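You operate a simulated robot arm through the tools that you are given. There is no shell and no other tool.

You run a simulated robot arm. Do the job below in one go: nothing can be reset, and whatever is moved stays where it is left.

## Task
Return both inserts from the pins to the rack and wipe the plate.
Fine: gold on peg 1, silver on peg 2; the black one stays; the rag goes back. What is to be rubbed or washed off counts as gone when no trace of it is left.

Only the result counts: the job must be done as asked and must still hold three seconds after the hand-in. Knocking over, shifting, dropping, spilling or breaking anything else fails it.

## Robot
A 6-joint arm with a two-finger parallel gripper, fixed in place. Base frame: the origin is on the floor under the middle of its stand, x ahead of it, y to its left, z up. Lengths are in m, angles in rad, forces in N, time in s.
With the tool pointing down near the work surface it reaches from about 0.58 to 0.94 m from the base axis. Its first joint turns from -2.601 to 2.601 rad. Payload 3.43 kg.
The tool frame sits at the grasp point between the pads (the TCP): z along the fingers, y along the line on which they close. The tips reach 0.034 m beyond it. Largest opening 0.128 m; finger width 0.024, thickness 0.012; the body of the gripper, 0.048 by 0.13 m, starts 0.096 m behind the TCP.
Orientation is that of the tool frame in the base frame, as a unit quaternion [w, x, y, z]. With the fingers straight down and closing along the base's y, the tool's x points along the base's -x, its y along +y and its z along -z.

## Interface
- The arm moves only by the tool step_arm. Its arguments are lists of equal length, an entry for each row: "xyz": the shift along the base's x, y, z in units of 30 mm (1.0 is 30 mm), a list of three; "turn": the turn, a rotation vector about the base's x, y, z in units of 8 degrees (1.0 is 8 degrees), a list of three; "grip": the closure, from 0 (fully open) to 1 (shut). In form: {"xyz": [[x, y, z], ...], "turn": [[ax, ay, az], ...], "grip": [grip, ...]}. A call has 1 to 20 rows; each row shifts and turns the commanded pose from where the row before left it. A call with a number of a shift or a turn outside -1 to 1 is refused whole. A row lasts 0.2 s, in which the tool goes at most 0.05 m and 0.15 rad; a call with a longer step from one row to the next is refused whole, and so is a gripper value outside its range. A pose out of reach is approached as far as the arm can. The call stops where the force on the tool passes 40 N (or 10 N more than at its start, if that is more) or the arm is blocked; 0.2 s more then pass. Each finger travels about 0.108 m/s and halts on what it meets, pressing with about 27 N; the grip force reading is that of the motor and also rises with nothing between the fingers. The clock runs only during rows and for 0.2 s after the last one: add rows that do not move to give the fingers time. The reply holds the time, the measured pose of the TCP, the force on the tool along the base axes, the opening and the grip force, in the units named above and with some noise, with the torque about the TCP (base axes, N m) and any sound that the robot's microphone picked up.
- Cameras (640 x 400 px; columns grow to the right, rows downward): "scene" is fixed at [0.048, -0.6601, 1.4434]; the picture's right is [-0.24, -0.97, 0.00], its down [-0.89, 0.22, -0.40] and it looks along [0.39, -0.10, -0.91] (base axes); focal length 353 px, centre (320, 200). "wrist" rides on the gripper at [0.076, -0.011, -0.16] in the tool frame; the picture's right is [0.15, 0.99, 0.00], its down [-0.88, 0.13, -0.46] and it looks along [-0.45, 0.07, 0.89] (tool axes); focal length 234 px, centre (320, 200). There is no depth. A picture from a camera that has moved, and an enlarged one, comes with that camera's place and axes in the base frame and with its lens. The place of the scene camera against the robot may be out by one fixed shift of up to 0.018 m in any direction.
- snapshot(camera): a new picture of that camera. It takes no simulated time.
- lift_body(by): slides the trunk up (or, below 0, down) by that many m; the arm rides with it, the base frame stays. It gives what a move gives, with no picture.
- enlarge(camera, box): a new picture of the part [left, top, right, bottom] of that camera's present view, enlarged. It takes no simulated time.
- sign_off(): hands the job in; it is judged then, once.

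Places have to be worked out from the pictures, the camera data and where the tool is seen. Open the gripper and draw the arm clear of the work before you hand the job in, unless the task says otherwise.

The tools are called by a JSON object that holds its "api" and its "payload". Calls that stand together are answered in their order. step_arm: Moves the arm, as the interface text tells. Its arguments: {"type":"object","properties":{"xyz":{"type":"array","items":{"type":"array","items":{"type":"number"}}},"turn":{"type":"array","items":{"type":"array","items":{"type":"number"}}},"grip":{"type":"array","items":{"type":"number"}}},"required":["xyz","turn","grip"]} The other tools are called the same way: lift_body (by) moves the trunk up or down; snapshot (camera) takes a picture; enlarge (camera, box) takes an enlarged picture of a part of a camera's view; sign_off () hands the job in.

At the start:

```text
clock: 0.0
eef_pos: [0.3226, -0.4996, 1.0068]
tool_rot: [0.0, 0.0, 1.0, 0.0]
force: [0.2, 0.0, -0.2]
moment: [0.0, 0.01, 0.02]
finger_gap: 0.1278
finger_force: 0.0
trunk travel left (down, up): [-0.575, 0.135]
```

scene: 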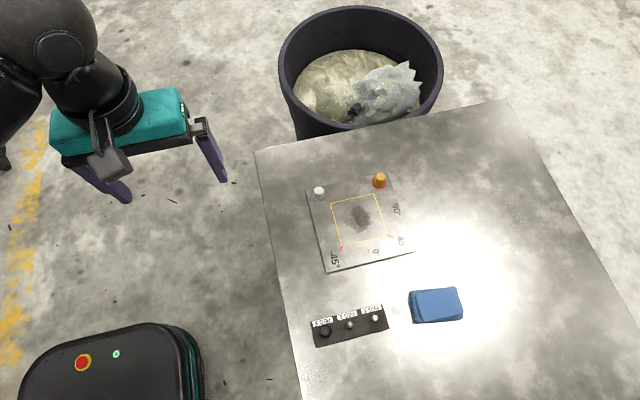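
wrist: 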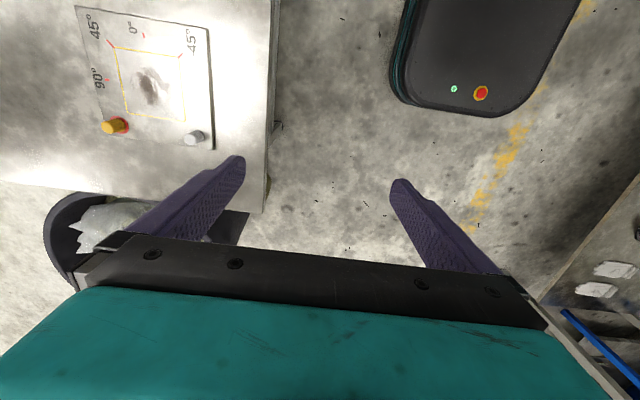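

I'll begin by looking closer at the plate, the rack and the rag in the scene view.

{"api": "enlarge", "payload": {"camera": "scene", "box": [290, 160, 430, 280]}}

{"api": "enlarge", "payload": {"camera": "scene", "box": [290, 270, 480, 370]}}

{"api": "enlarge", "payload": {"camera": "wrist", "box": [60, 0, 240, 170]}}

```text
3.33 times, centred on (360, 220) of scene
camera zoom: at [0.048, -0.6601, 1.4434], right [-0.24, -0.97, 0.0], down [-0.89, 0.22, -0.4], along [0.39, -0.1, -0.91], focal length 1177 px, centre (187, 133)
```

zoom: 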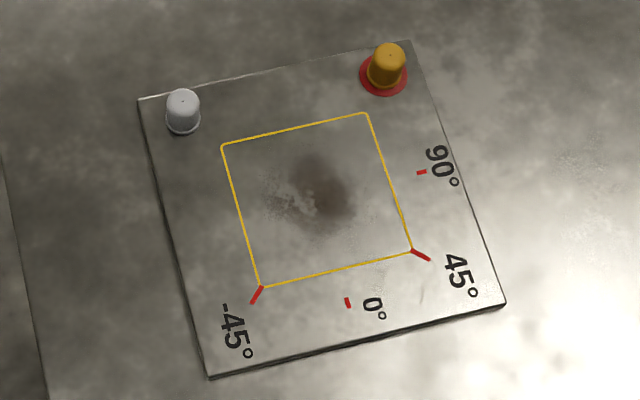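

```text
3.37 times, centred on (385, 320) of scene
camera zoom: at [0.048, -0.6601, 1.4434], right [-0.24, -0.97, 0.0], down [-0.89, 0.22, -0.4], along [0.39, -0.1, -0.91], focal length 1190 px, centre (101, -204)
```

zoom: 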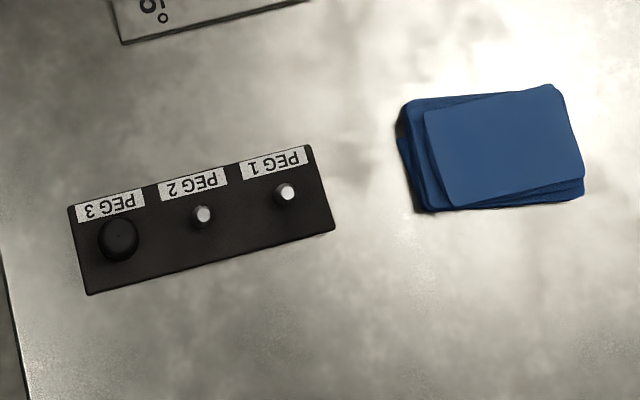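

```text
2.35 times, centred on (150, 85) of wrist
camera zoom: at [0.2463, -0.5105, 1.1657], right [-0.15, 0.99, 0.0], down [0.88, 0.13, 0.46], along [0.45, 0.07, -0.89], focal length 551 px, centre (720, 471)
```

zoom: 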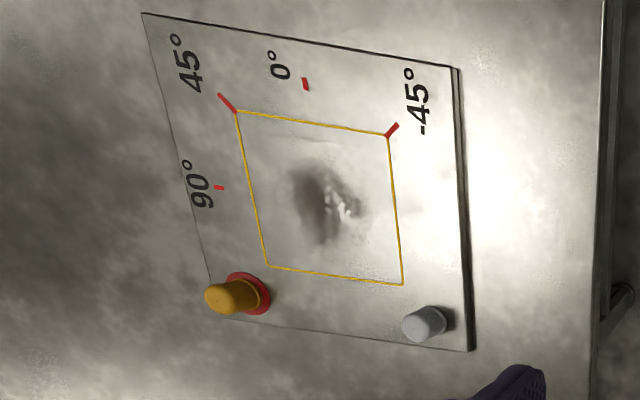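

The two views agree: the plate top is near z≈0.66, the silver insert near (0.39, -0.745) and the gold one near (0.39, -0.905). The rack pegs are near x≈0.09, y≈-0.79, -0.74 and -0.68, and the rag near (0.08, -0.93). I'll move high above the silver pin to get a better wrist view.

{"api": "step_arm", "payload": {"xyz": [[0.25, -0.9, 0], [0.25, -0.9, 0], [0.25, -0.9, 0], [0.25, -0.9, 0], [0.25, -0.9, 0], [0.25, -0.9, 0], [0.25, -0.9, 0], [0.25, -0.9, 0], [0.25, -0.9, 0], [0, 0, -1], [0, 0, -1], [0, 0, -1]], "turn": [[0, 0, 0], [0, 0, 0], [0, 0, 0], [0, 0, 0], [0, 0, 0], [0, 0, 0], [0, 0, 0], [0, 0, 0], [0, 0, 0], [0, 0, 0], [0, 0, 0], [0, 0, 0]], "grip": [0, 0, 0, 0, 0, 0, 0, 0, 0, 0, 0, 0]}}

```text
clock: 2.6
eef_pos: [0.3902, -0.7411, 0.9158]
tool_rot: [0.0, 0.0, 1.0, 0.0]
force: [0.9, -0.7, -0.8]
moment: [-0.01, 0.03, -0.01]
finger_gap: 0.128
finger_force: 0.0
trunk travel left (down, up): [-0.575, 0.135]
```

The arm followed the command cleanly. Now I'll take both views from here.

{"api": "snapshot", "payload": {"camera": "wrist"}}

{"api": "snapshot", "payload": {"camera": "scene"}}

```text
taken
camera wrist: at [0.3141, -0.7536, 1.0756], right [-0.15, 0.99, 0.0], down [0.88, 0.13, 0.46], along [0.45, 0.07, -0.89], focal length 234 px, centre (320, 200)
```

wrist: 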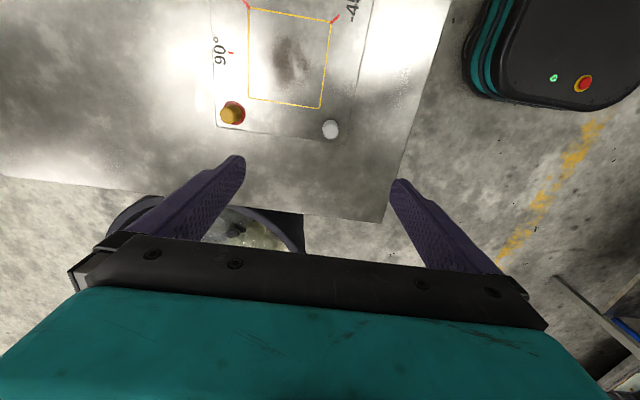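

```text
taken
```

scene: 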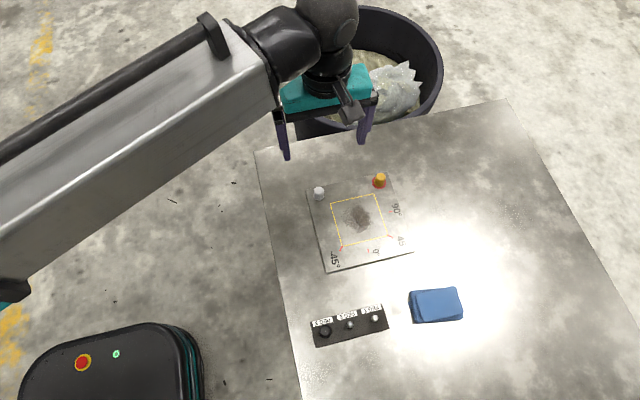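

Next I'll enlarge the wrist view around the two inserts to measure them.

{"api": "enlarge", "payload": {"camera": "wrist", "box": [200, 60, 360, 160]}}

{"api": "enlarge", "payload": {"camera": "wrist", "box": [200, 0, 360, 100]}}

```text
4.00 times, centred on (280, 110) of wrist
camera zoom: at [0.3141, -0.7536, 1.0756], right [-0.15, 0.99, 0.0], down [0.88, 0.13, 0.46], along [0.45, 0.07, -0.89], focal length 937 px, centre (480, 560)
```

zoom: 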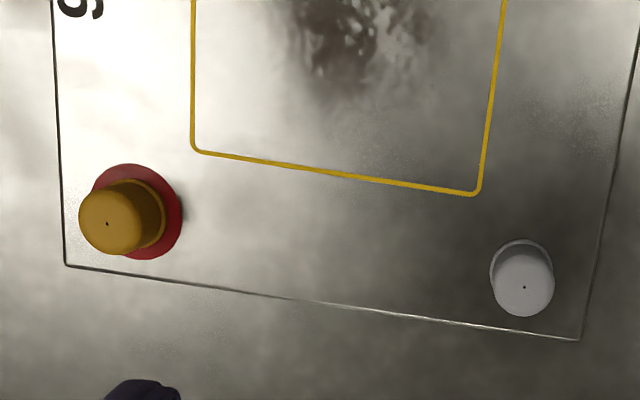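

```text
4.00 times, centred on (280, 50) of wrist
camera zoom: at [0.3141, -0.7536, 1.0756], right [-0.15, 0.99, 0.0], down [0.88, 0.13, 0.46], along [0.45, 0.07, -0.89], focal length 937 px, centre (480, 800)
```

zoom: 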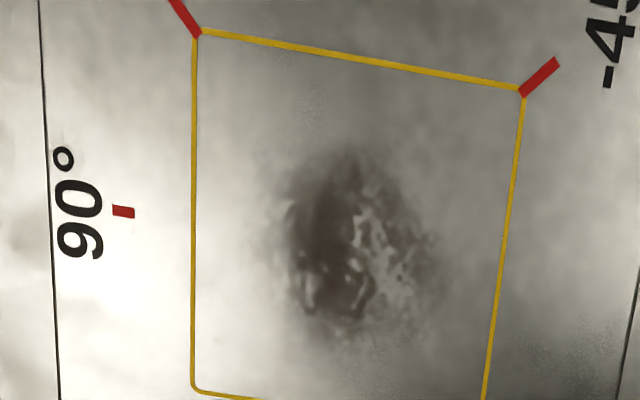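

From the two wrist views I triangulate the silver insert at about (0.3775, -0.728), with its base near z≈0.697 and its top near 0.734. The gold one is at about (0.378, -0.875). I'll come down above the silver insert, staying clear of its top, and check from closer.

{"api": "step_arm", "payload": {"xyz": [[-0.42, 0.44, -1], [0, 0, -1], [0, 0, -1], [0, 0, -0.4], [0, 0, 0]], "turn": [[0, 0, 0], [0, 0, 0], [0, 0, 0], [0, 0, 0], [0, 0, 0]], "grip": [0, 0, 0, 0, 0]}}

{"api": "snapshot", "payload": {"camera": "wrist"}}

{"api": "enlarge", "payload": {"camera": "wrist", "box": [240, 100, 400, 200]}}

```text
clock: 3.8
eef_pos: [0.3776, -0.7281, 0.8139]
tool_rot: [0.0, 0.001, 1.0, 0.0]
force: [0.2, -0.1, -0.1]
moment: [-0.03, 0.05, -0.02]
finger_gap: 0.1281
finger_force: 0.0
trunk travel left (down, up): [-0.575, 0.135]
```

```text
taken
camera wrist: at [0.3017, -0.7399, 0.9733], right [-0.15, 0.99, 0.0], down [0.88, 0.13, 0.46], along [0.45, 0.07, -0.89], focal length 234 px, centre (320, 200)
```

wrist: 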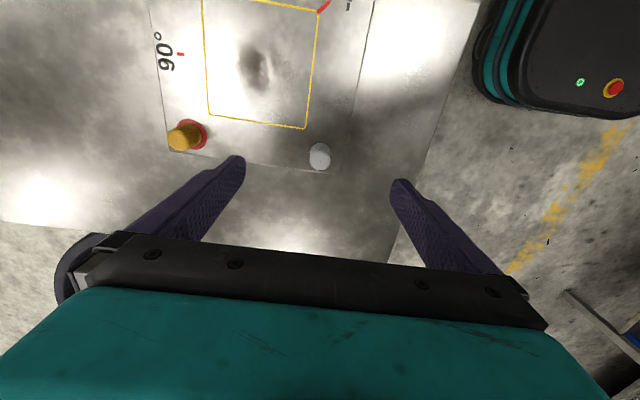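

```text
4.00 times, centred on (320, 150) of wrist
camera zoom: at [0.3017, -0.7399, 0.9733], right [-0.15, 0.99, 0.0], down [0.88, 0.13, 0.46], along [0.45, 0.07, -0.89], focal length 937 px, centre (320, 400)
```

zoom: 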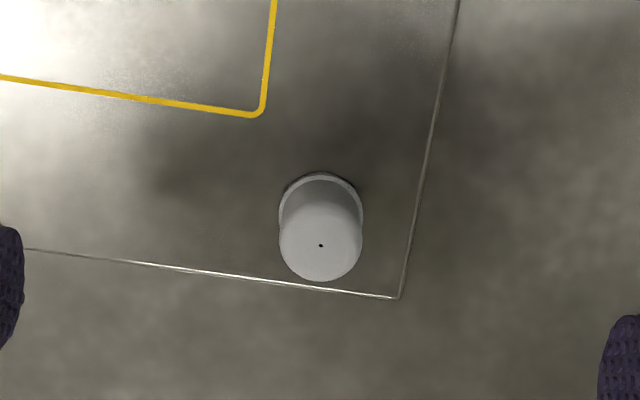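

From closer the silver top is at (0.378, -0.728, ~0.735), which lines up with the TCP to about a millimetre. I'll go down with a half-closed gripper until the tips are just above the plate.

{"api": "step_arm", "payload": {"xyz": [[0, 0, -0.5], [0, 0, -0.5], [0, 0, -0.5], [0, 0, -0.5], [0, 0, -0.3], [0, 0, -0.1], [0, 0, 0]], "turn": [[0, 0, 0], [0, 0, 0], [0, 0, 0], [0, 0, 0], [0, 0, 0], [0, 0, 0], [0, 0, 0]], "grip": [0.5, 0.5, 0.5, 0.5, 0.5, 0.5, 0.5]}}

{"api": "enlarge", "payload": {"camera": "wrist", "box": [220, 100, 420, 240]}}

```text
clock: 5.4
eef_pos: [0.3773, -0.7279, 0.7458]
tool_rot: [0.0, 0.0, 1.0, 0.0]
force: [-1.2, -0.5, 7.9]
moment: [-0.28, 0.09, -0.04]
finger_gap: 0.0643
finger_force: 0.2
trunk travel left (down, up): [-0.575, 0.135]
```

```text
2.86 times, centred on (320, 170) of wrist
camera zoom: at [0.3014, -0.7399, 0.9032], right [-0.15, 0.99, 0.0], down [0.88, 0.13, 0.46], along [0.45, 0.07, -0.89], focal length 669 px, centre (320, 286)
```

zoom: 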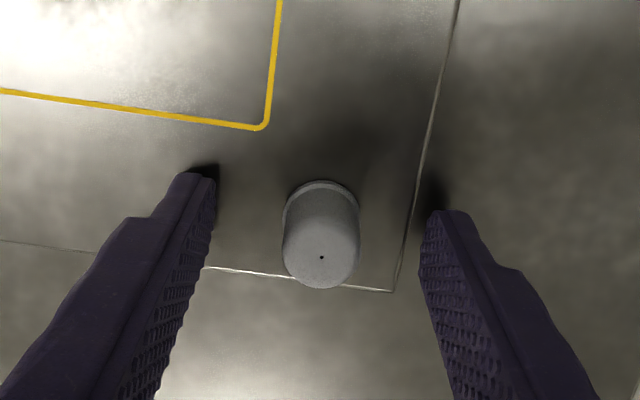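

There's 7.9 N upward with a moment to the -y side, so the -y fingertip is resting on the plate. That puts the plate top at about z≈0.711. I'll raise the tool about 7 mm and check the force clears before closing.

{"api": "step_arm", "payload": {"xyz": [[0, 0, 0.24], [0, 0, 0]], "turn": [[0, 0, 0], [0, 0, 0]], "grip": [0.5, 0.5]}}

{"api": "enlarge", "payload": {"camera": "wrist", "box": [220, 100, 420, 240]}}

```text
clock: 6.0
eef_pos: [0.3785, -0.7291, 0.7495]
tool_rot: [0.0, 0.0, 1.0, 0.0]
force: [0.3, 0.1, -0.6]
moment: [-0.01, 0.02, 0.02]
finger_gap: 0.0641
finger_force: 0.0
trunk travel left (down, up): [-0.575, 0.135]
```

```text
2.86 times, centred on (320, 170) of wrist
camera zoom: at [0.3016, -0.7403, 0.909], right [-0.15, 0.99, 0.0], down [0.88, 0.13, 0.46], along [0.45, 0.07, -0.89], focal length 669 px, centre (320, 286)
```

zoom: 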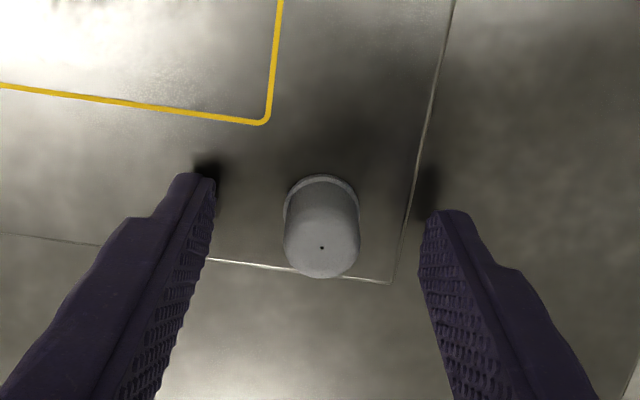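

The force is clear and the insert sits centred between the fingers, so I'll close on it.

{"api": "step_arm", "payload": {"xyz": [[0, 0, 0], [0, 0, 0], [0, 0, 0], [0, 0, 0]], "turn": [[0, 0, 0], [0, 0, 0], [0, 0, 0], [0, 0, 0]], "grip": [0.7, 0.85, 1, 1]}}

{"api": "enlarge", "payload": {"camera": "wrist", "box": [220, 100, 420, 240]}}

```text
clock: 7.0
eef_pos: [0.3775, -0.7281, 0.7492]
tool_rot: [-0.001, -0.001, 1.0, 0.0]
force: [-0.3, 3.7, -0.8]
moment: [0.1, 0.0, -0.01]
finger_gap: 0.0209
finger_force: 27.0
trunk travel left (down, up): [-0.575, 0.135]
```

```text
2.86 times, centred on (320, 170) of wrist
camera zoom: at [0.3016, -0.7401, 0.9091], right [-0.15, 0.99, 0.0], down [0.88, 0.13, 0.46], along [0.45, 0.07, -0.89], focal length 669 px, centre (320, 286)
```

zoom: 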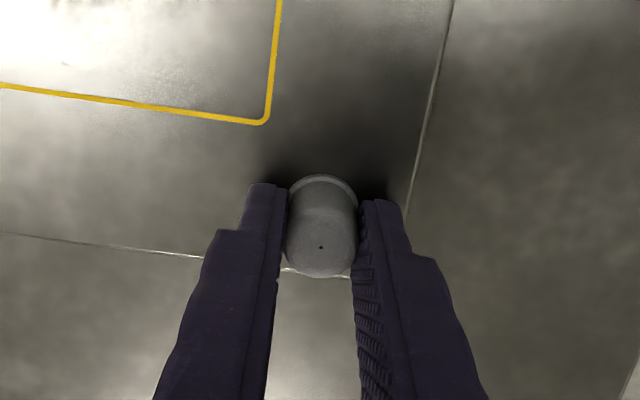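

It's gripped at a 20.9 mm gap with a small +y side load, so the pin sits about 1.5 mm toward +y of the command. I'll take that load off and pull straight up slowly.

{"api": "step_arm", "payload": {"xyz": [[0, 0.05, 0], [0, 0, 0.1], [0, 0, 0.1], [0, 0, 0.2], [0, 0, 0.2]], "turn": [[0, 0, 0], [0, 0, 0], [0, 0, 0], [0, 0, 0], [0, 0, 0]], "grip": [1, 1, 1, 1, 1]}}

{"api": "enlarge", "payload": {"camera": "wrist", "box": [220, 100, 420, 240]}}

```text
clock: 8.2
eef_pos: [0.3768, -0.7265, 0.7673]
tool_rot: [0.0, -0.001, 1.0, 0.001]
force: [0.3, -0.4, 0.2]
moment: [-0.03, 0.03, 0.02]
finger_gap: 0.0209
finger_force: 27.1
trunk travel left (down, up): [-0.575, 0.135]
```

```text
2.86 times, centred on (320, 170) of wrist
camera zoom: at [0.3012, -0.7385, 0.9266], right [-0.15, 0.99, 0.0], down [0.88, 0.13, 0.46], along [0.45, 0.07, -0.89], focal length 669 px, centre (320, 286)
```

zoom: 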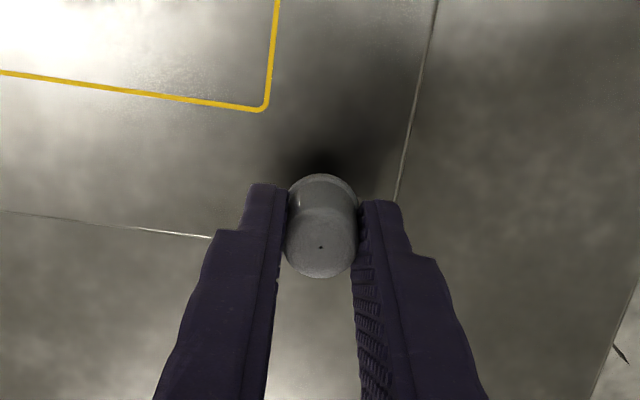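

The insert is coming up with no resistance. I'll lift it well clear and check the pin and the plate.

{"api": "step_arm", "payload": {"xyz": [[0, 0, 0.5], [0, 0, 0.5], [0, 0, 1], [0, 0, 1], [0, 0, 0]], "turn": [[0, 0, 0], [0, 0, 0], [0, 0, 0], [0, 0, 0], [0, 0, 0]], "grip": [1, 1, 1, 1, 1]}}

{"api": "snapshot", "payload": {"camera": "wrist"}}

{"api": "snapshot", "payload": {"camera": "scene"}}

```text
clock: 9.4
eef_pos: [0.3766, -0.7268, 0.8577]
tool_rot: [0.0, 0.0, 1.0, -0.001]
force: [-0.4, 0.9, -0.6]
moment: [-0.03, -0.01, 0.01]
finger_gap: 0.0211
finger_force: 26.9
trunk travel left (down, up): [-0.575, 0.135]
```

```text
taken
camera wrist: at [0.3007, -0.738, 1.0174], right [-0.15, 0.99, 0.0], down [0.88, 0.13, 0.46], along [0.45, 0.07, -0.89], focal length 234 px, centre (320, 200)
```

wrist: 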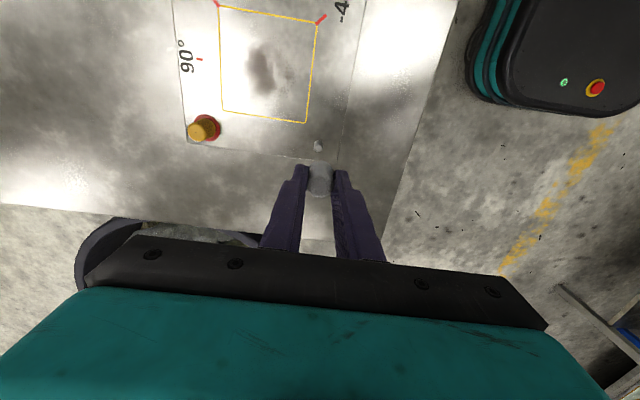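

```text
taken
```

scene: 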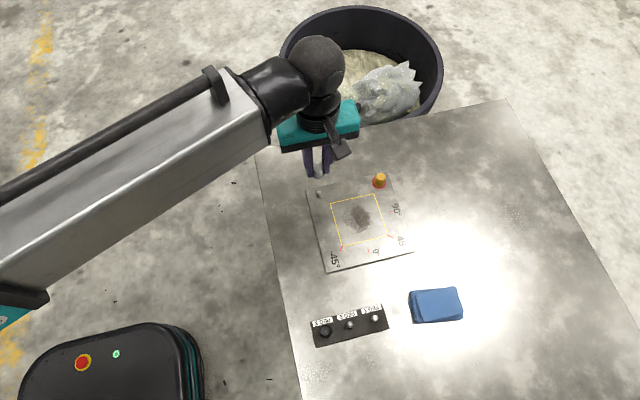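

The silver insert is held securely, the pin is bare, and nothing else moved. I'll carry it at this height toward the rack and stop above peg 2 for another look.

{"api": "step_arm", "payload": {"xyz": [[-0.9, 0.02, 0], [-0.9, 0.02, 0], [-0.9, 0.02, 0], [-0.9, 0.02, 0], [-0.9, 0.02, 0], [-0.9, 0.02, 0], [-0.9, 0.02, 0], [-0.9, 0.02, 0], [-0.9, 0.02, 0], [-0.9, 0.02, 0], [-0.5, 0, 0], [0, 0, 0]], "turn": [[0, 0, 0], [0, 0, 0], [0, 0, 0], [0, 0, 0], [0, 0, 0], [0, 0, 0], [0, 0, 0], [0, 0, 0], [0, 0, 0], [0, 0, 0], [0, 0, 0], [0, 0, 0]], "grip": [1, 1, 1, 1, 1, 1, 1, 1, 1, 1, 1, 1]}}

{"api": "snapshot", "payload": {"camera": "wrist"}}

{"api": "enlarge", "payload": {"camera": "wrist", "box": [220, 80, 420, 205]}}

```text
clock: 12.0
eef_pos: [0.0928, -0.7201, 0.8573]
tool_rot: [0.001, 0.0, 1.0, 0.001]
force: [0.0, -0.1, -0.5]
moment: [-0.01, 0.01, 0.0]
finger_gap: 0.021
finger_force: 27.3
trunk travel left (down, up): [-0.575, 0.135]
```

```text
taken
camera wrist: at [0.016, -0.7325, 1.0172], right [-0.15, 0.99, 0.0], down [0.88, 0.13, 0.46], along [0.45, 0.07, -0.89], focal length 234 px, centre (320, 200)
```

wrist: 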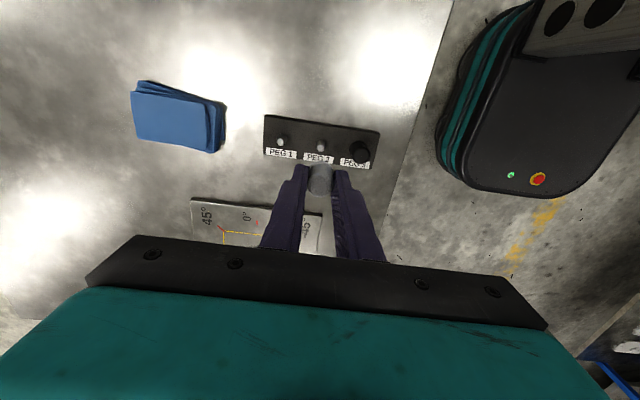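

```text
3.20 times, centred on (320, 142) of wrist
camera zoom: at [0.016, -0.7325, 1.0172], right [-0.15, 0.99, 0.0], down [0.88, 0.13, 0.46], along [0.45, 0.07, -0.89], focal length 749 px, centre (320, 384)
```

zoom: 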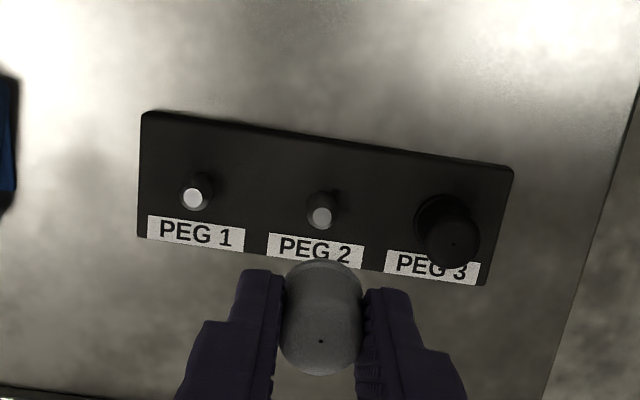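

The peg 2 top projects to about (0.091, -0.721) if it is at z≈0.725, so the tool is nearly straight above it. I'll descend part-way and look again to get its height and position by parallax.

{"api": "step_arm", "payload": {"xyz": [[0, 0, -0.7], [0, 0, -0.7], [0, 0, -0.3], [0, 0, 0], [0, 0, 0]], "turn": [[0, 0, 0], [0, 0, 0], [0, 0, 0], [0, 0, 0], [0, 0, 0]], "grip": [1, 1, 1, 1, 1]}}

{"api": "enlarge", "payload": {"camera": "wrist", "box": [240, 100, 400, 200]}}

{"api": "enlarge", "payload": {"camera": "scene", "box": [290, 280, 410, 355]}}

```text
clock: 13.2
eef_pos: [0.0919, -0.7216, 0.8055]
tool_rot: [0.0, 0.0, 1.0, 0.0]
force: [0.8, -0.4, -0.6]
moment: [-0.03, -0.02, -0.03]
finger_gap: 0.021
finger_force: 27.3
trunk travel left (down, up): [-0.575, 0.135]
```

```text
4.00 times, centred on (320, 150) of wrist
camera zoom: at [0.0164, -0.7324, 0.9655], right [-0.15, 0.99, 0.0], down [0.88, 0.13, 0.46], along [0.45, 0.07, -0.89], focal length 937 px, centre (320, 400)
```

zoom: 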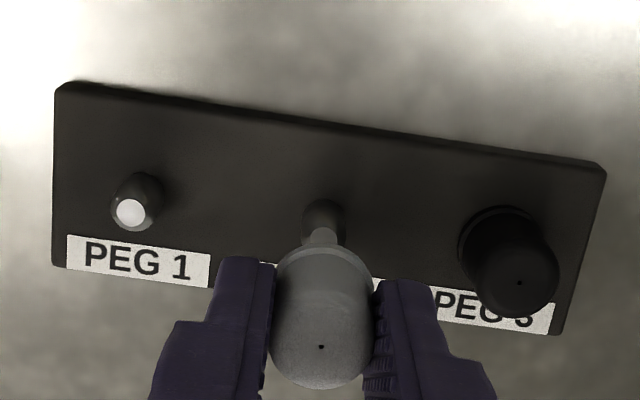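

```text
5.33 times, centred on (350, 318) of scene
camera zoom: at [0.048, -0.6601, 1.4434], right [-0.24, -0.97, 0.0], down [-0.89, 0.22, -0.4], along [0.39, -0.1, -0.91], focal length 1884 px, centre (160, -427)
```

zoom: 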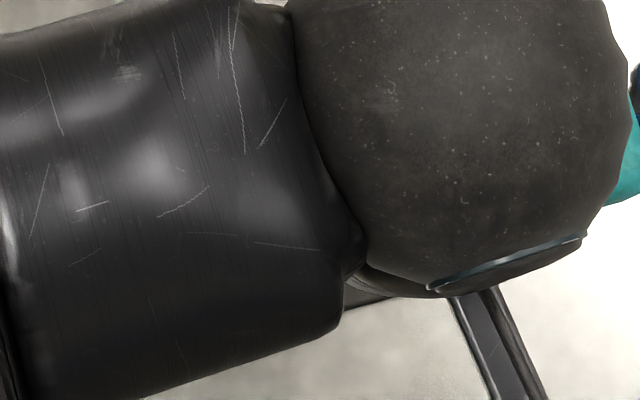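

I'll zoom in more on pegs 1 and 2 to refine the peg geometry before lowering.

{"api": "enlarge", "payload": {"camera": "wrist", "box": [295, 135, 345, 167]}}

{"api": "enlarge", "payload": {"camera": "wrist", "box": [250, 130, 300, 162]}}

```text
12.50 times, centred on (320, 151) of wrist
camera zoom: at [0.0164, -0.7324, 0.9655], right [-0.15, 0.99, 0.0], down [0.88, 0.13, 0.46], along [0.45, 0.07, -0.89], focal length 2927 px, centre (320, 812)
```

zoom: 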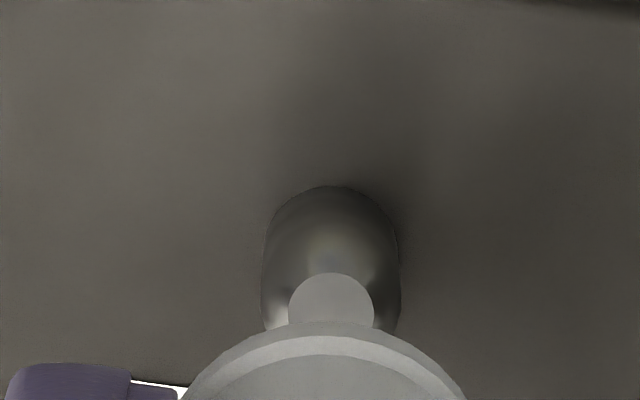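

```text
12.50 times, centred on (275, 146) of wrist
camera zoom: at [0.0164, -0.7324, 0.9655], right [-0.15, 0.99, 0.0], down [0.88, 0.13, 0.46], along [0.45, 0.07, -0.89], focal length 2927 px, centre (882, 875)
```

zoom: 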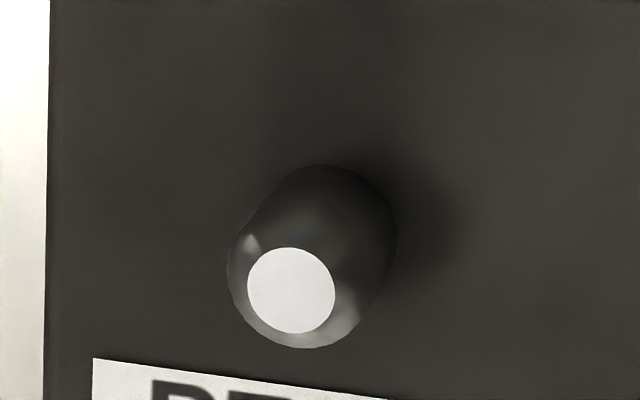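

The peg is a chamfered cylinder about 11.5 mm across with its top at z≈0.729. Relative to the held insert it is about 1.8 mm toward -x and 0.4 mm toward +y. I'll apply that correction and descend to just above the peg.

{"api": "step_arm", "payload": {"xyz": [[-0.06, 0.013, -0.3], [0, 0, -0.4], [0, 0, -0.2], [0, 0, 0], [0, 0, 0]], "turn": [[0, 0, 0], [0, 0, 0], [0, 0, 0], [0, 0, 0], [0, 0, 0]], "grip": [1, 1, 1, 1, 1]}}

{"api": "enlarge", "payload": {"camera": "wrist", "box": [280, 130, 360, 180]}}

{"api": "enlarge", "payload": {"camera": "wrist", "box": [240, 100, 400, 200]}}

```text
clock: 14.4
eef_pos: [0.0904, -0.7219, 0.7791]
tool_rot: [0.0, 0.0, 1.0, 0.0]
force: [-0.3, -0.4, -0.2]
moment: [-0.02, 0.01, 0.01]
finger_gap: 0.0209
finger_force: 26.9
trunk travel left (down, up): [-0.575, 0.135]
```

```text
8.00 times, centred on (320, 155) of wrist
camera zoom: at [0.0145, -0.7324, 0.9387], right [-0.15, 0.99, 0.0], down [0.88, 0.13, 0.46], along [0.45, 0.07, -0.89], focal length 1873 px, centre (320, 560)
```

zoom: 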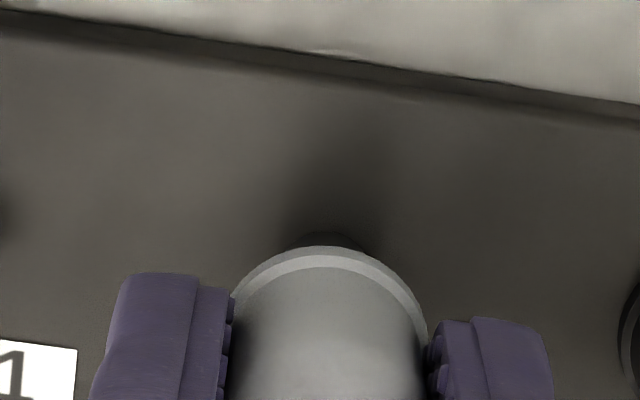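

```text
4.00 times, centred on (320, 150) of wrist
camera zoom: at [0.0145, -0.7324, 0.9387], right [-0.15, 0.99, 0.0], down [0.88, 0.13, 0.46], along [0.45, 0.07, -0.89], focal length 937 px, centre (320, 400)
```

zoom: 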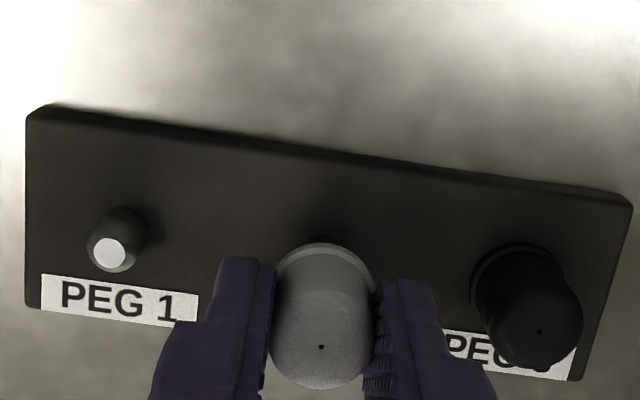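

The held insert is aligned with peg 2 to within about a millimetre. I'll lower it slowly over the chamfer and watch the force.

{"api": "step_arm", "payload": {"xyz": [[0.01, 0.015, -0.15], [0, 0, -0.15], [0, 0, -0.1], [0, 0, -0.1], [0, 0, 0]], "turn": [[0, 0, 0], [0, 0, 0], [0, 0, 0], [0, 0, 0], [0, 0, 0]], "grip": [1, 1, 1, 1, 1]}}

```text
clock: 15.6
eef_pos: [0.091, -0.7191, 0.7645]
tool_rot: [0.0, 0.0, 1.0, 0.0]
force: [-0.4, -0.4, 0.3]
moment: [0.03, -0.03, 0.0]
finger_gap: 0.0207
finger_force: 27.1
trunk travel left (down, up): [-0.575, 0.135]
```

No resistance so far at z≈0.7645. I'll keep lowering in small steps.

{"api": "step_arm", "payload": {"xyz": [[0, 0, -0.1], [0, 0, -0.1], [0, 0, 0]], "turn": [[0, 0, 0], [0, 0, 0], [0, 0, 0]], "grip": [1, 1, 1]}}

{"api": "enlarge", "payload": {"camera": "wrist", "box": [240, 100, 400, 200]}}

```text
clock: 16.4
eef_pos: [0.0912, -0.7205, 0.7584]
tool_rot: [0.0, 0.001, 1.0, 0.0]
force: [0.6, -0.6, -0.4]
moment: [-0.04, -0.02, 0.01]
finger_gap: 0.0209
finger_force: 26.8
trunk travel left (down, up): [-0.575, 0.135]
```

```text
4.00 times, centred on (320, 150) of wrist
camera zoom: at [0.0146, -0.732, 0.9178], right [-0.15, 0.99, 0.0], down [0.88, 0.13, 0.46], along [0.45, 0.07, -0.89], focal length 937 px, centre (320, 400)
```

zoom: 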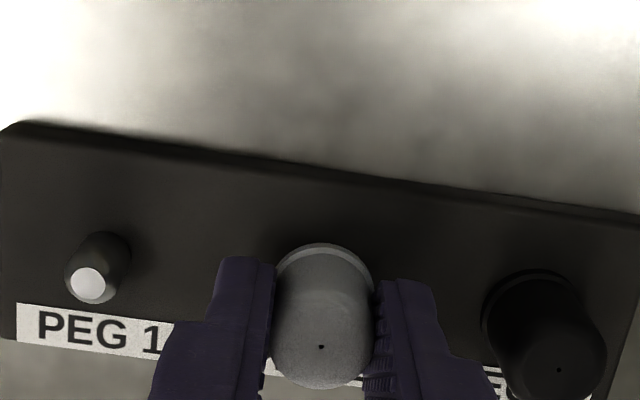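

The insert is on the peg with its top still slightly higher than the seated black one. I'll lower it further until it seats.

{"api": "step_arm", "payload": {"xyz": [[0, 0, -0.1], [0, 0, -0.1], [0, 0, 0]], "turn": [[0, 0, 0], [0, 0, 0], [0, 0, 0]], "grip": [1, 1, 1]}}

```text
clock: 17.2
eef_pos: [0.0898, -0.7197, 0.7528]
tool_rot: [0.0, 0.001, 1.0, 0.0]
force: [-1.0, 0.1, -0.4]
moment: [-0.07, 0.01, 0.05]
finger_gap: 0.0208
finger_force: 26.8
trunk travel left (down, up): [-0.575, 0.135]
```

Still free at z≈0.753. I'll continue down in smaller steps.

{"api": "step_arm", "payload": {"xyz": [[0, 0, -0.07], [0, 0, -0.05], [0, 0, 0]], "turn": [[0, 0, 0], [0, 0, 0], [0, 0, 0]], "grip": [1, 1, 1]}}

{"api": "enlarge", "payload": {"camera": "wrist", "box": [240, 100, 400, 200]}}

```text
clock: 18.0
eef_pos: [0.0898, -0.7194, 0.7513]
tool_rot: [0.0, 0.001, 1.0, -0.002]
force: [1.9, -2.4, 23.5]
moment: [0.01, -0.01, -0.03]
finger_gap: 0.0206
finger_force: 27.3
trunk travel left (down, up): [-0.575, 0.135]
```

```text
4.00 times, centred on (320, 150) of wrist
camera zoom: at [0.0147, -0.7311, 0.9107], right [-0.15, 0.99, 0.0], down [0.88, 0.13, 0.46], along [0.45, 0.06, -0.89], focal length 937 px, centre (320, 400)
```

zoom: 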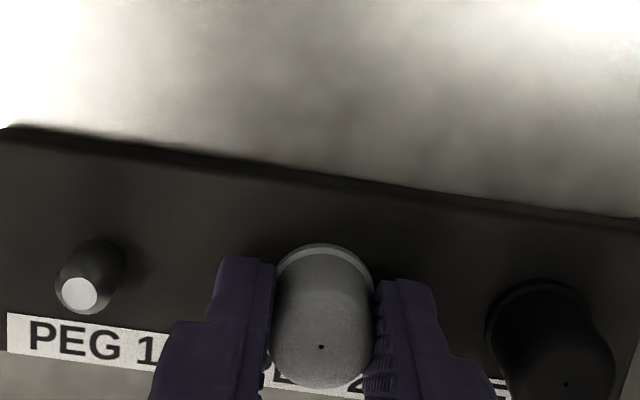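

The force rises to 23.5 N at z≈0.751, so the insert is seated on the rack. I'll ease off the load, then open only part-way so the fingers don't touch the black insert.

{"api": "step_arm", "payload": {"xyz": [[0, 0, 0.05], [0, 0, 0], [0, 0, 0], [0, 0, 0], [0, 0, 0]], "turn": [[0, 0, 0], [0, 0, 0], [0, 0, 0], [0, 0, 0], [0, 0, 0]], "grip": [1, 1, 0.82, 0.74, 0.74]}}

{"api": "enlarge", "payload": {"camera": "wrist", "box": [240, 100, 400, 200]}}

```text
clock: 19.2
eef_pos: [0.0913, -0.7198, 0.7491]
tool_rot: [0.0, 0.001, 1.0, 0.0]
force: [0.6, -0.5, -0.3]
moment: [0.02, 0.0, 0.0]
finger_gap: 0.0333
finger_force: 0.1
trunk travel left (down, up): [-0.575, 0.135]
```

```text
4.00 times, centred on (320, 150) of wrist
camera zoom: at [0.0146, -0.7318, 0.9094], right [-0.15, 0.99, 0.0], down [0.88, 0.13, 0.46], along [0.45, 0.07, -0.89], focal length 937 px, centre (320, 400)
```

zoom: 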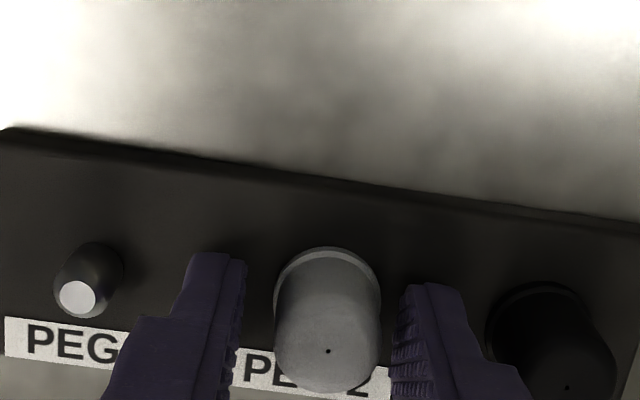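

It's released and standing on peg 2. I'll withdraw straight up and check the rack from above.

{"api": "step_arm", "payload": {"xyz": [[0, 0, 0.3], [0, 0, 0.5], [0, 0, 1], [0, 0, 1], [0, 0, 1], [0, 0, 0]], "turn": [[0, 0, 0], [0, 0, 0], [0, 0, 0], [0, 0, 0], [0, 0, 0], [0, 0, 0]], "grip": [0.74, 0.74, 0.74, 0.6, 0.5, 0.5]}}

{"api": "snapshot", "payload": {"camera": "wrist"}}

{"api": "enlarge", "payload": {"camera": "wrist", "box": [220, 80, 420, 205]}}

```text
clock: 20.6
eef_pos: [0.0909, -0.7207, 0.8644]
tool_rot: [0.0, 0.0, 1.0, 0.001]
force: [0.5, -0.7, 0.7]
moment: [-0.03, 0.0, -0.02]
finger_gap: 0.0641
finger_force: 0.0
trunk travel left (down, up): [-0.575, 0.135]
```

```text
taken
camera wrist: at [0.0152, -0.7316, 1.0239], right [-0.15, 0.99, 0.0], down [0.88, 0.13, 0.46], along [0.45, 0.07, -0.89], focal length 234 px, centre (320, 200)
```

wrist: 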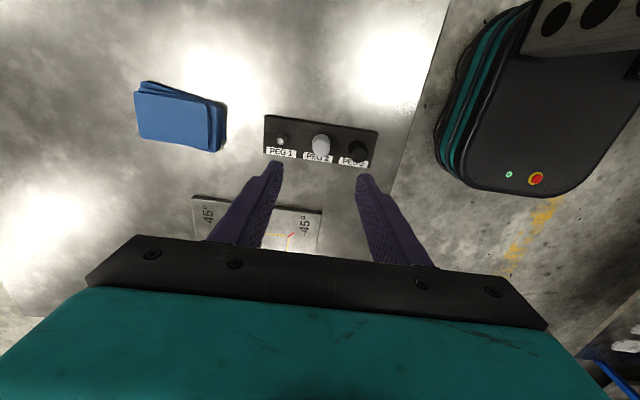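

```text
3.20 times, centred on (320, 142) of wrist
camera zoom: at [0.0152, -0.7316, 1.0239], right [-0.15, 0.99, 0.0], down [0.88, 0.13, 0.46], along [0.45, 0.07, -0.89], focal length 749 px, centre (320, 384)
```

zoom: 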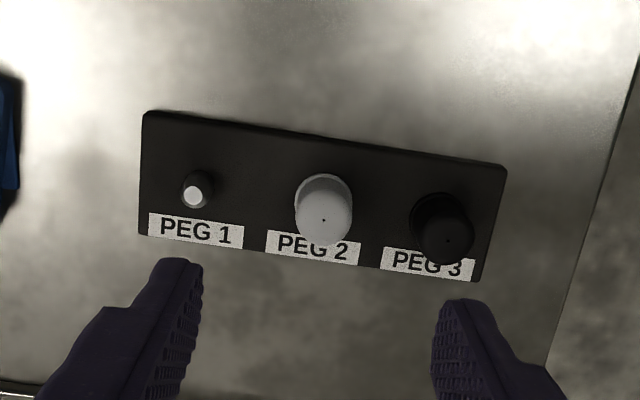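

Silver is standing properly on peg 2. Next is the gold insert, estimated at (0.378, -0.8745), which is near the reach limit. I'll approach it high up, open, and check that the tracking holds.

{"api": "step_arm", "payload": {"xyz": [[0.9, -0.3, 0], [0.9, -0.3, 0], [0.9, -0.3, 0], [0.9, -0.3, 0], [0.9, -0.3, 0], [0.9, -0.3, 0], [0.9, -0.3, 0], [0.9, -0.3, 0], [0.9, -0.4, 0], [0.9, -0.4, 0], [0.57, -0.4, 0], [0, 0, 0]], "turn": [[0, 0, 0], [0, 0, 0], [0, 0, 0], [0, 0, 0], [0, 0, 0], [0, 0, 0], [0, 0, 0], [0, 0, 0], [0, 0, 0], [0, 0, 0], [0, 0, 0], [0, 0, 0]], "grip": [0.5, 0.5, 0.5, 0.5, 0.5, 0.5, 0.5, 0.5, 0.5, 0.5, 0.5, 0.5]}}

{"api": "snapshot", "payload": {"camera": "wrist"}}

{"api": "snapshot", "payload": {"camera": "scene"}}

```text
clock: 23.2
eef_pos: [0.3756, -0.8268, 0.8645]
tool_rot: [0.0, 0.0, 1.0, -0.001]
force: [0.2, 0.0, 1.1]
moment: [0.01, 0.01, -0.02]
finger_gap: 0.0638
finger_force: 0.1
trunk travel left (down, up): [-0.575, 0.135]
```

```text
taken
camera wrist: at [0.3013, -0.8398, 1.0241], right [-0.15, 0.99, 0.0], down [0.88, 0.13, 0.46], along [0.45, 0.07, -0.89], focal length 234 px, centre (320, 200)
```

wrist: 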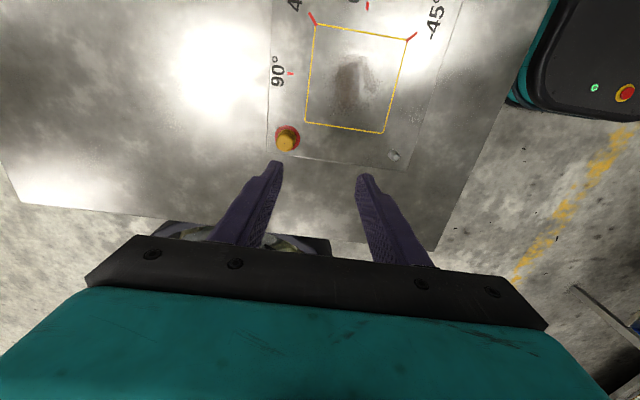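

```text
taken
```

scene: 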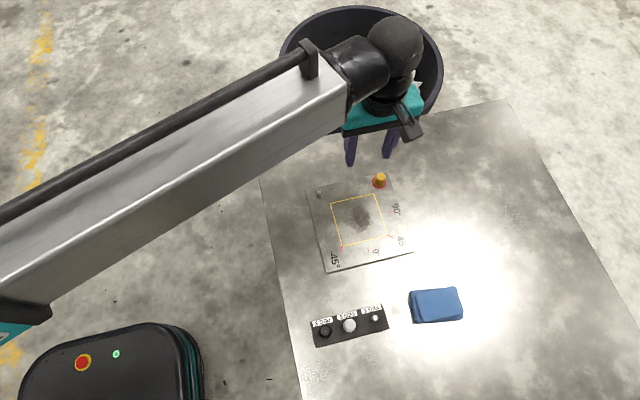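

Tracking is good here. The reach margin shrinks from here on, so I'll go on to directly above the gold insert and check the pose.

{"api": "step_arm", "payload": {"xyz": [[0, -0.5, 0], [0.05, -0.5, 0], [0, -0.5, 0], [0, 0, 0], [0, 0, 0]], "turn": [[0, 0, 0], [0, 0, 0], [0, 0, 0], [0, 0, 0], [0, 0, 0]], "grip": [0.5, 0.5, 0.5, 0.5, 0.5]}}

{"api": "enlarge", "payload": {"camera": "wrist", "box": [240, 80, 400, 180]}}

```text
clock: 24.4
eef_pos: [0.3701, -0.8379, 0.8654]
tool_rot: [0.0, 0.0, 1.0, -0.001]
force: [-0.1, -0.2, 0.5]
moment: [0.02, -0.01, 0.03]
finger_gap: 0.0641
finger_force: 0.1
out of reach, approached as far as the arm can: row 1, 2, 3
trunk travel left (down, up): [-0.575, 0.135]
```

```text
4.00 times, centred on (320, 130) of wrist
camera zoom: at [0.294, -0.8489, 1.024], right [-0.15, 0.99, 0.0], down [0.88, 0.13, 0.46], along [0.45, 0.07, -0.89], focal length 937 px, centre (320, 480)
```

zoom: 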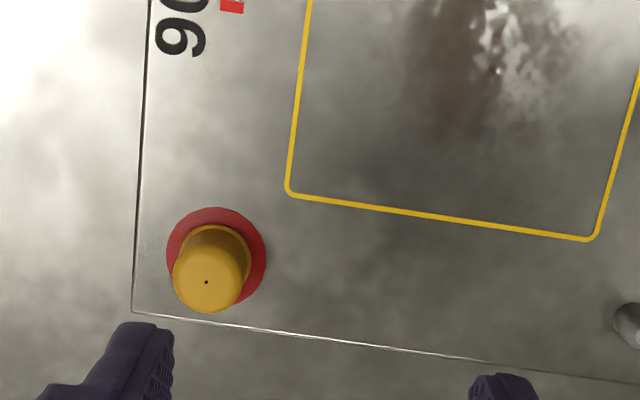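

The reach ends at r≈0.916 at this height, and it grows as the tool goes lower, so raising the trunk should extend it at the plate. I refine the gold position to about (0.3765, -0.872, top 0.742). I'll step back inside the reach and raise the trunk by 0.1 m.

{"api": "step_arm", "payload": {"xyz": [[0, 0.5, 0], [0, 0.5, 0], [0, 0.5, 0], [0, 0, 0]], "turn": [[0, 0, 0], [0, 0, 0], [0, 0, 0], [0, 0, 0]], "grip": [0.5, 0.5, 0.5, 0.5]}}

{"api": "lift_body", "payload": {"by": 0.1}}

```text
clock: 25.4
eef_pos: [0.3706, -0.7925, 0.8652]
tool_rot: [0.0, 0.0, 1.0, -0.001]
force: [0.4, -0.3, 0.7]
moment: [0.0, 0.03, 0.01]
finger_gap: 0.0642
finger_force: 0.1
trunk travel left (down, up): [-0.575, 0.135]
```

```text
clock: 26.7
eef_pos: [0.3692, -0.7916, 0.9657]
tool_rot: [0.001, -0.001, 1.0, 0.0]
force: [-0.5, -1.1, 1.1]
moment: [0.02, -0.01, 0.0]
finger_gap: 0.0639
finger_force: 0.0
trunk travel left (down, up): [-0.675, 0.035]
```

The trunk is up 0.1 m. I'll descend to z≈0.80 (tips at 0.766, above the inserts) and then move out toward the gold insert.

{"api": "step_arm", "payload": {"xyz": [[0, 0, -1], [0, 0, -1], [0, 0, -1], [0, 0, -1], [0, 0, -1], [0, 0, -0.5], [0.1, -0.7, 0], [0.1, -0.7, 0], [0, -0.7, 0], [0, -0.5, 0], [0, 0, 0]], "turn": [[0, 0, 0], [0, 0, 0], [0, 0, 0], [0, 0, 0], [0, 0, 0], [0, 0, 0], [0, 0, 0], [0, 0, 0], [0, 0, 0], [0, 0, 0], [0, 0, 0]], "grip": [0.5, 0.5, 0.5, 0.5, 0.5, 0.5, 0.5, 0.5, 0.5, 0.5, 0.5]}}

{"api": "enlarge", "payload": {"camera": "wrist", "box": [240, 100, 400, 200]}}

```text
clock: 29.1
eef_pos: [0.3652, -0.8258, 0.8045]
tool_rot: [0.0, 0.0, 1.0, 0.0]
force: [-0.6, -0.5, -0.1]
moment: [0.05, -0.02, 0.02]
finger_gap: 0.064
finger_force: 0.1
out of reach, approached as far as the arm can: row 8, 9, 10
trunk travel left (down, up): [-0.675, 0.035]
```

```text
4.00 times, centred on (320, 150) of wrist
camera zoom: at [0.2888, -0.8376, 0.9641], right [-0.15, 0.99, 0.0], down [0.88, 0.13, 0.46], along [0.45, 0.07, -0.89], focal length 937 px, centre (320, 400)
```

zoom: 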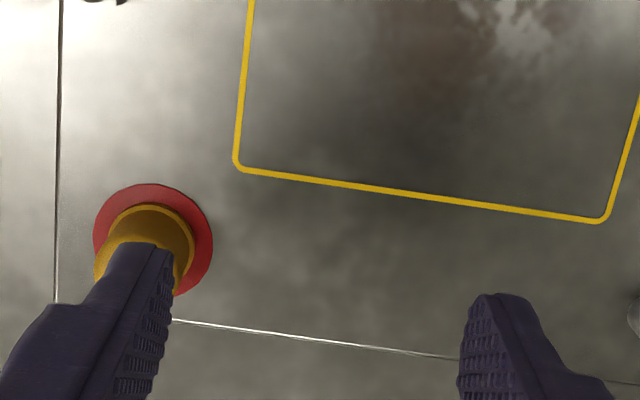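

Even with the trunk higher the reach at this level is only about 0.903 m, so the best tool height relative to the trunk is near the original setting or higher. I'll raise the tool, lower the trunk by 0.2 m, and yaw the gripper. With the closing axis tangential to the base, I can tilt it outward a little to reach the gold insert without tilting the insert.

{"api": "step_arm", "payload": {"xyz": [[0, 0.3, 1], [0, 0.3, 1], [0, 0.3, 1], [0, 0.3, 1], [0, 0, 1], [0, 0, 1], [0, 0, 0.8], [0, 0, 0]], "turn": [[0, 0, 0], [0, 0, 0], [0, 0, 0], [0, 0, 0], [0, 0, 0], [0, 0, 0], [0, 0, 0], [0, 0, 0]], "grip": [0.5, 0.5, 0.5, 0.5, 0.5, 0.5, 0.5, 0.5]}}

{"api": "lift_body", "payload": {"by": -0.1}}

```text
clock: 30.9
eef_pos: [0.3655, -0.7887, 1.0083]
tool_rot: [0.001, 0.001, 1.0, 0.0]
force: [-0.5, 0.4, 0.1]
moment: [0.01, 0.01, 0.01]
finger_gap: 0.0639
finger_force: 0.0
trunk travel left (down, up): [-0.675, 0.035]
```

```text
clock: 32.3
eef_pos: [0.3643, -0.791, 0.9083]
tool_rot: [0.0, 0.0, 1.0, 0.0]
force: [-0.5, -0.4, -0.7]
moment: [-0.04, -0.05, 0.04]
finger_gap: 0.0638
finger_force: 0.1
trunk travel left (down, up): [-0.575, 0.135]
```

The trunk is back at its original height. I'll lower it another 0.1 m, which leaves the tool near z≈0.81 and still above everything, and look from the scene camera.

{"api": "step_arm", "payload": {"xyz": [[0, 0, 1], [0, 0, 0.6], [0, 0, 0]], "turn": [[0, 0, 0], [0, 0, 0], [0, 0, 0]], "grip": [0.5, 0.5, 0.5]}}

{"api": "lift_body", "payload": {"by": -0.1}}

{"api": "snapshot", "payload": {"camera": "scene"}}

```text
clock: 33.1
eef_pos: [0.3644, -0.7906, 0.9561]
tool_rot: [0.0, 0.0, 1.0, 0.001]
force: [0.1, 0.8, -1.0]
moment: [-0.02, 0.0, 0.0]
finger_gap: 0.0639
finger_force: 0.1
trunk travel left (down, up): [-0.575, 0.135]
```

```text
clock: 34.4
eef_pos: [0.3647, -0.791, 0.8559]
tool_rot: [0.0, 0.0, 1.0, 0.0]
force: [0.0, 0.2, 0.7]
moment: [-0.01, 0.03, 0.02]
finger_gap: 0.0639
finger_force: 0.1
trunk travel left (down, up): [-0.475, 0.235]
```

```text
taken
```

scene: 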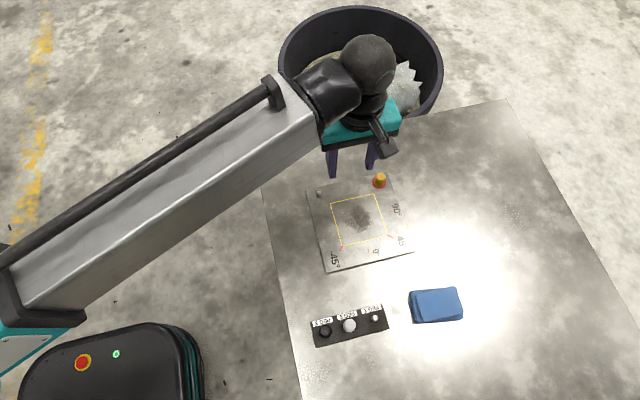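

Now I'll test the reach at this trunk height, going to z≈0.80 and outward toward the gold pin.

{"api": "step_arm", "payload": {"xyz": [[0, 0, -0.8], [0, 0, -0.8], [0.1, -0.6, 0], [0.1, -0.6, 0], [0.1, -0.6, 0], [0.1, -0.6, 0], [0, -0.3, 0], [0, 0, 0]], "turn": [[0, 0, 0], [0, 0, 0], [0, 0, 0], [0, 0, 0], [0, 0, 0], [0, 0, 0], [0, 0, 0], [0, 0, 0]], "grip": [0.5, 0.5, 0.5, 0.5, 0.5, 0.5, 0.5, 0.5]}}

```text
clock: 36.2
eef_pos: [0.3659, -0.837, 0.8061]
tool_rot: [0.001, 0.0, 1.0, -0.002]
force: [0.5, 0.2, 0.0]
moment: [0.02, 0.0, -0.01]
finger_gap: 0.0638
finger_force: 0.1
out of reach, approached as far as the arm can: row 5, 6, 7
trunk travel left (down, up): [-0.475, 0.235]
```

With the tool straight down the limit is about 0.915 m at any trunk height, so the gold pin at r≈0.950 needs a tilted tool. I'll back off, yaw by -66.6° so the fingers close tangentially, then tilt the fingertips outward about 11°.

{"api": "step_arm", "payload": {"xyz": [[0, 0.5, 0.6], [0, 0.5, 0.6], [0, 0.3, 0.4], [0, 0, 0], [0, 0, 0], [0, 0, 0], [0, 0, 0], [0, 0, 0], [0, 0, 0], [0, 0, 0]], "turn": [[0, 0, -1], [0, 0, -1], [0, 0, -1], [0, 0, -1], [0, 0, -1], [0, 0, -1], [0, 0, -1], [0, 0, -1], [0, 0, -0.33], [0, 0, 0]], "grip": [0.5, 0.5, 0.5, 0.5, 0.5, 0.5, 0.5, 0.5, 0.5, 0.5]}}

{"api": "snapshot", "payload": {"camera": "scene"}}

{"api": "snapshot", "payload": {"camera": "wrist"}}

```text
clock: 38.4
eef_pos: [0.3665, -0.7984, 0.8542]
tool_rot: [0.0, 0.55, 0.835, 0.0]
force: [-0.2, 0.6, 0.0]
moment: [-0.02, 0.01, 0.03]
finger_gap: 0.0642
finger_force: 0.0
trunk travel left (down, up): [-0.475, 0.235]
```

```text
taken
```

scene: 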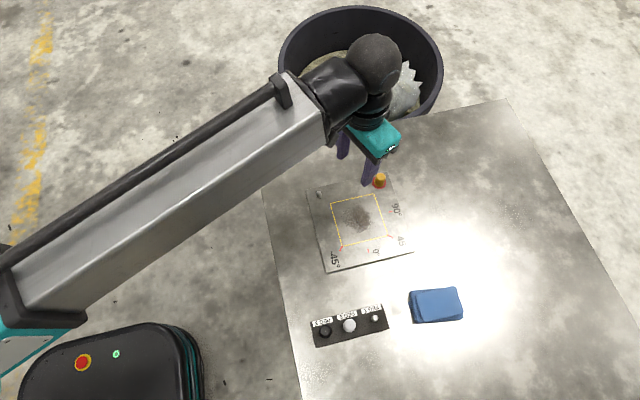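

```text
taken
camera wrist: at [0.3255, -0.7337, 1.0136], right [0.85, 0.53, 0.0], down [0.47, -0.76, 0.46], along [0.24, -0.39, -0.89], focal length 234 px, centre (320, 200)
```

wrist: 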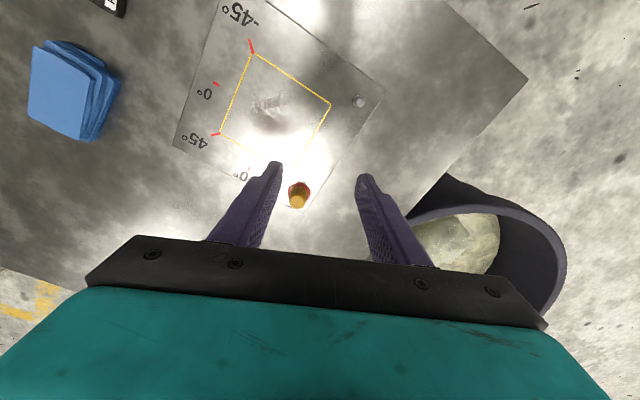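

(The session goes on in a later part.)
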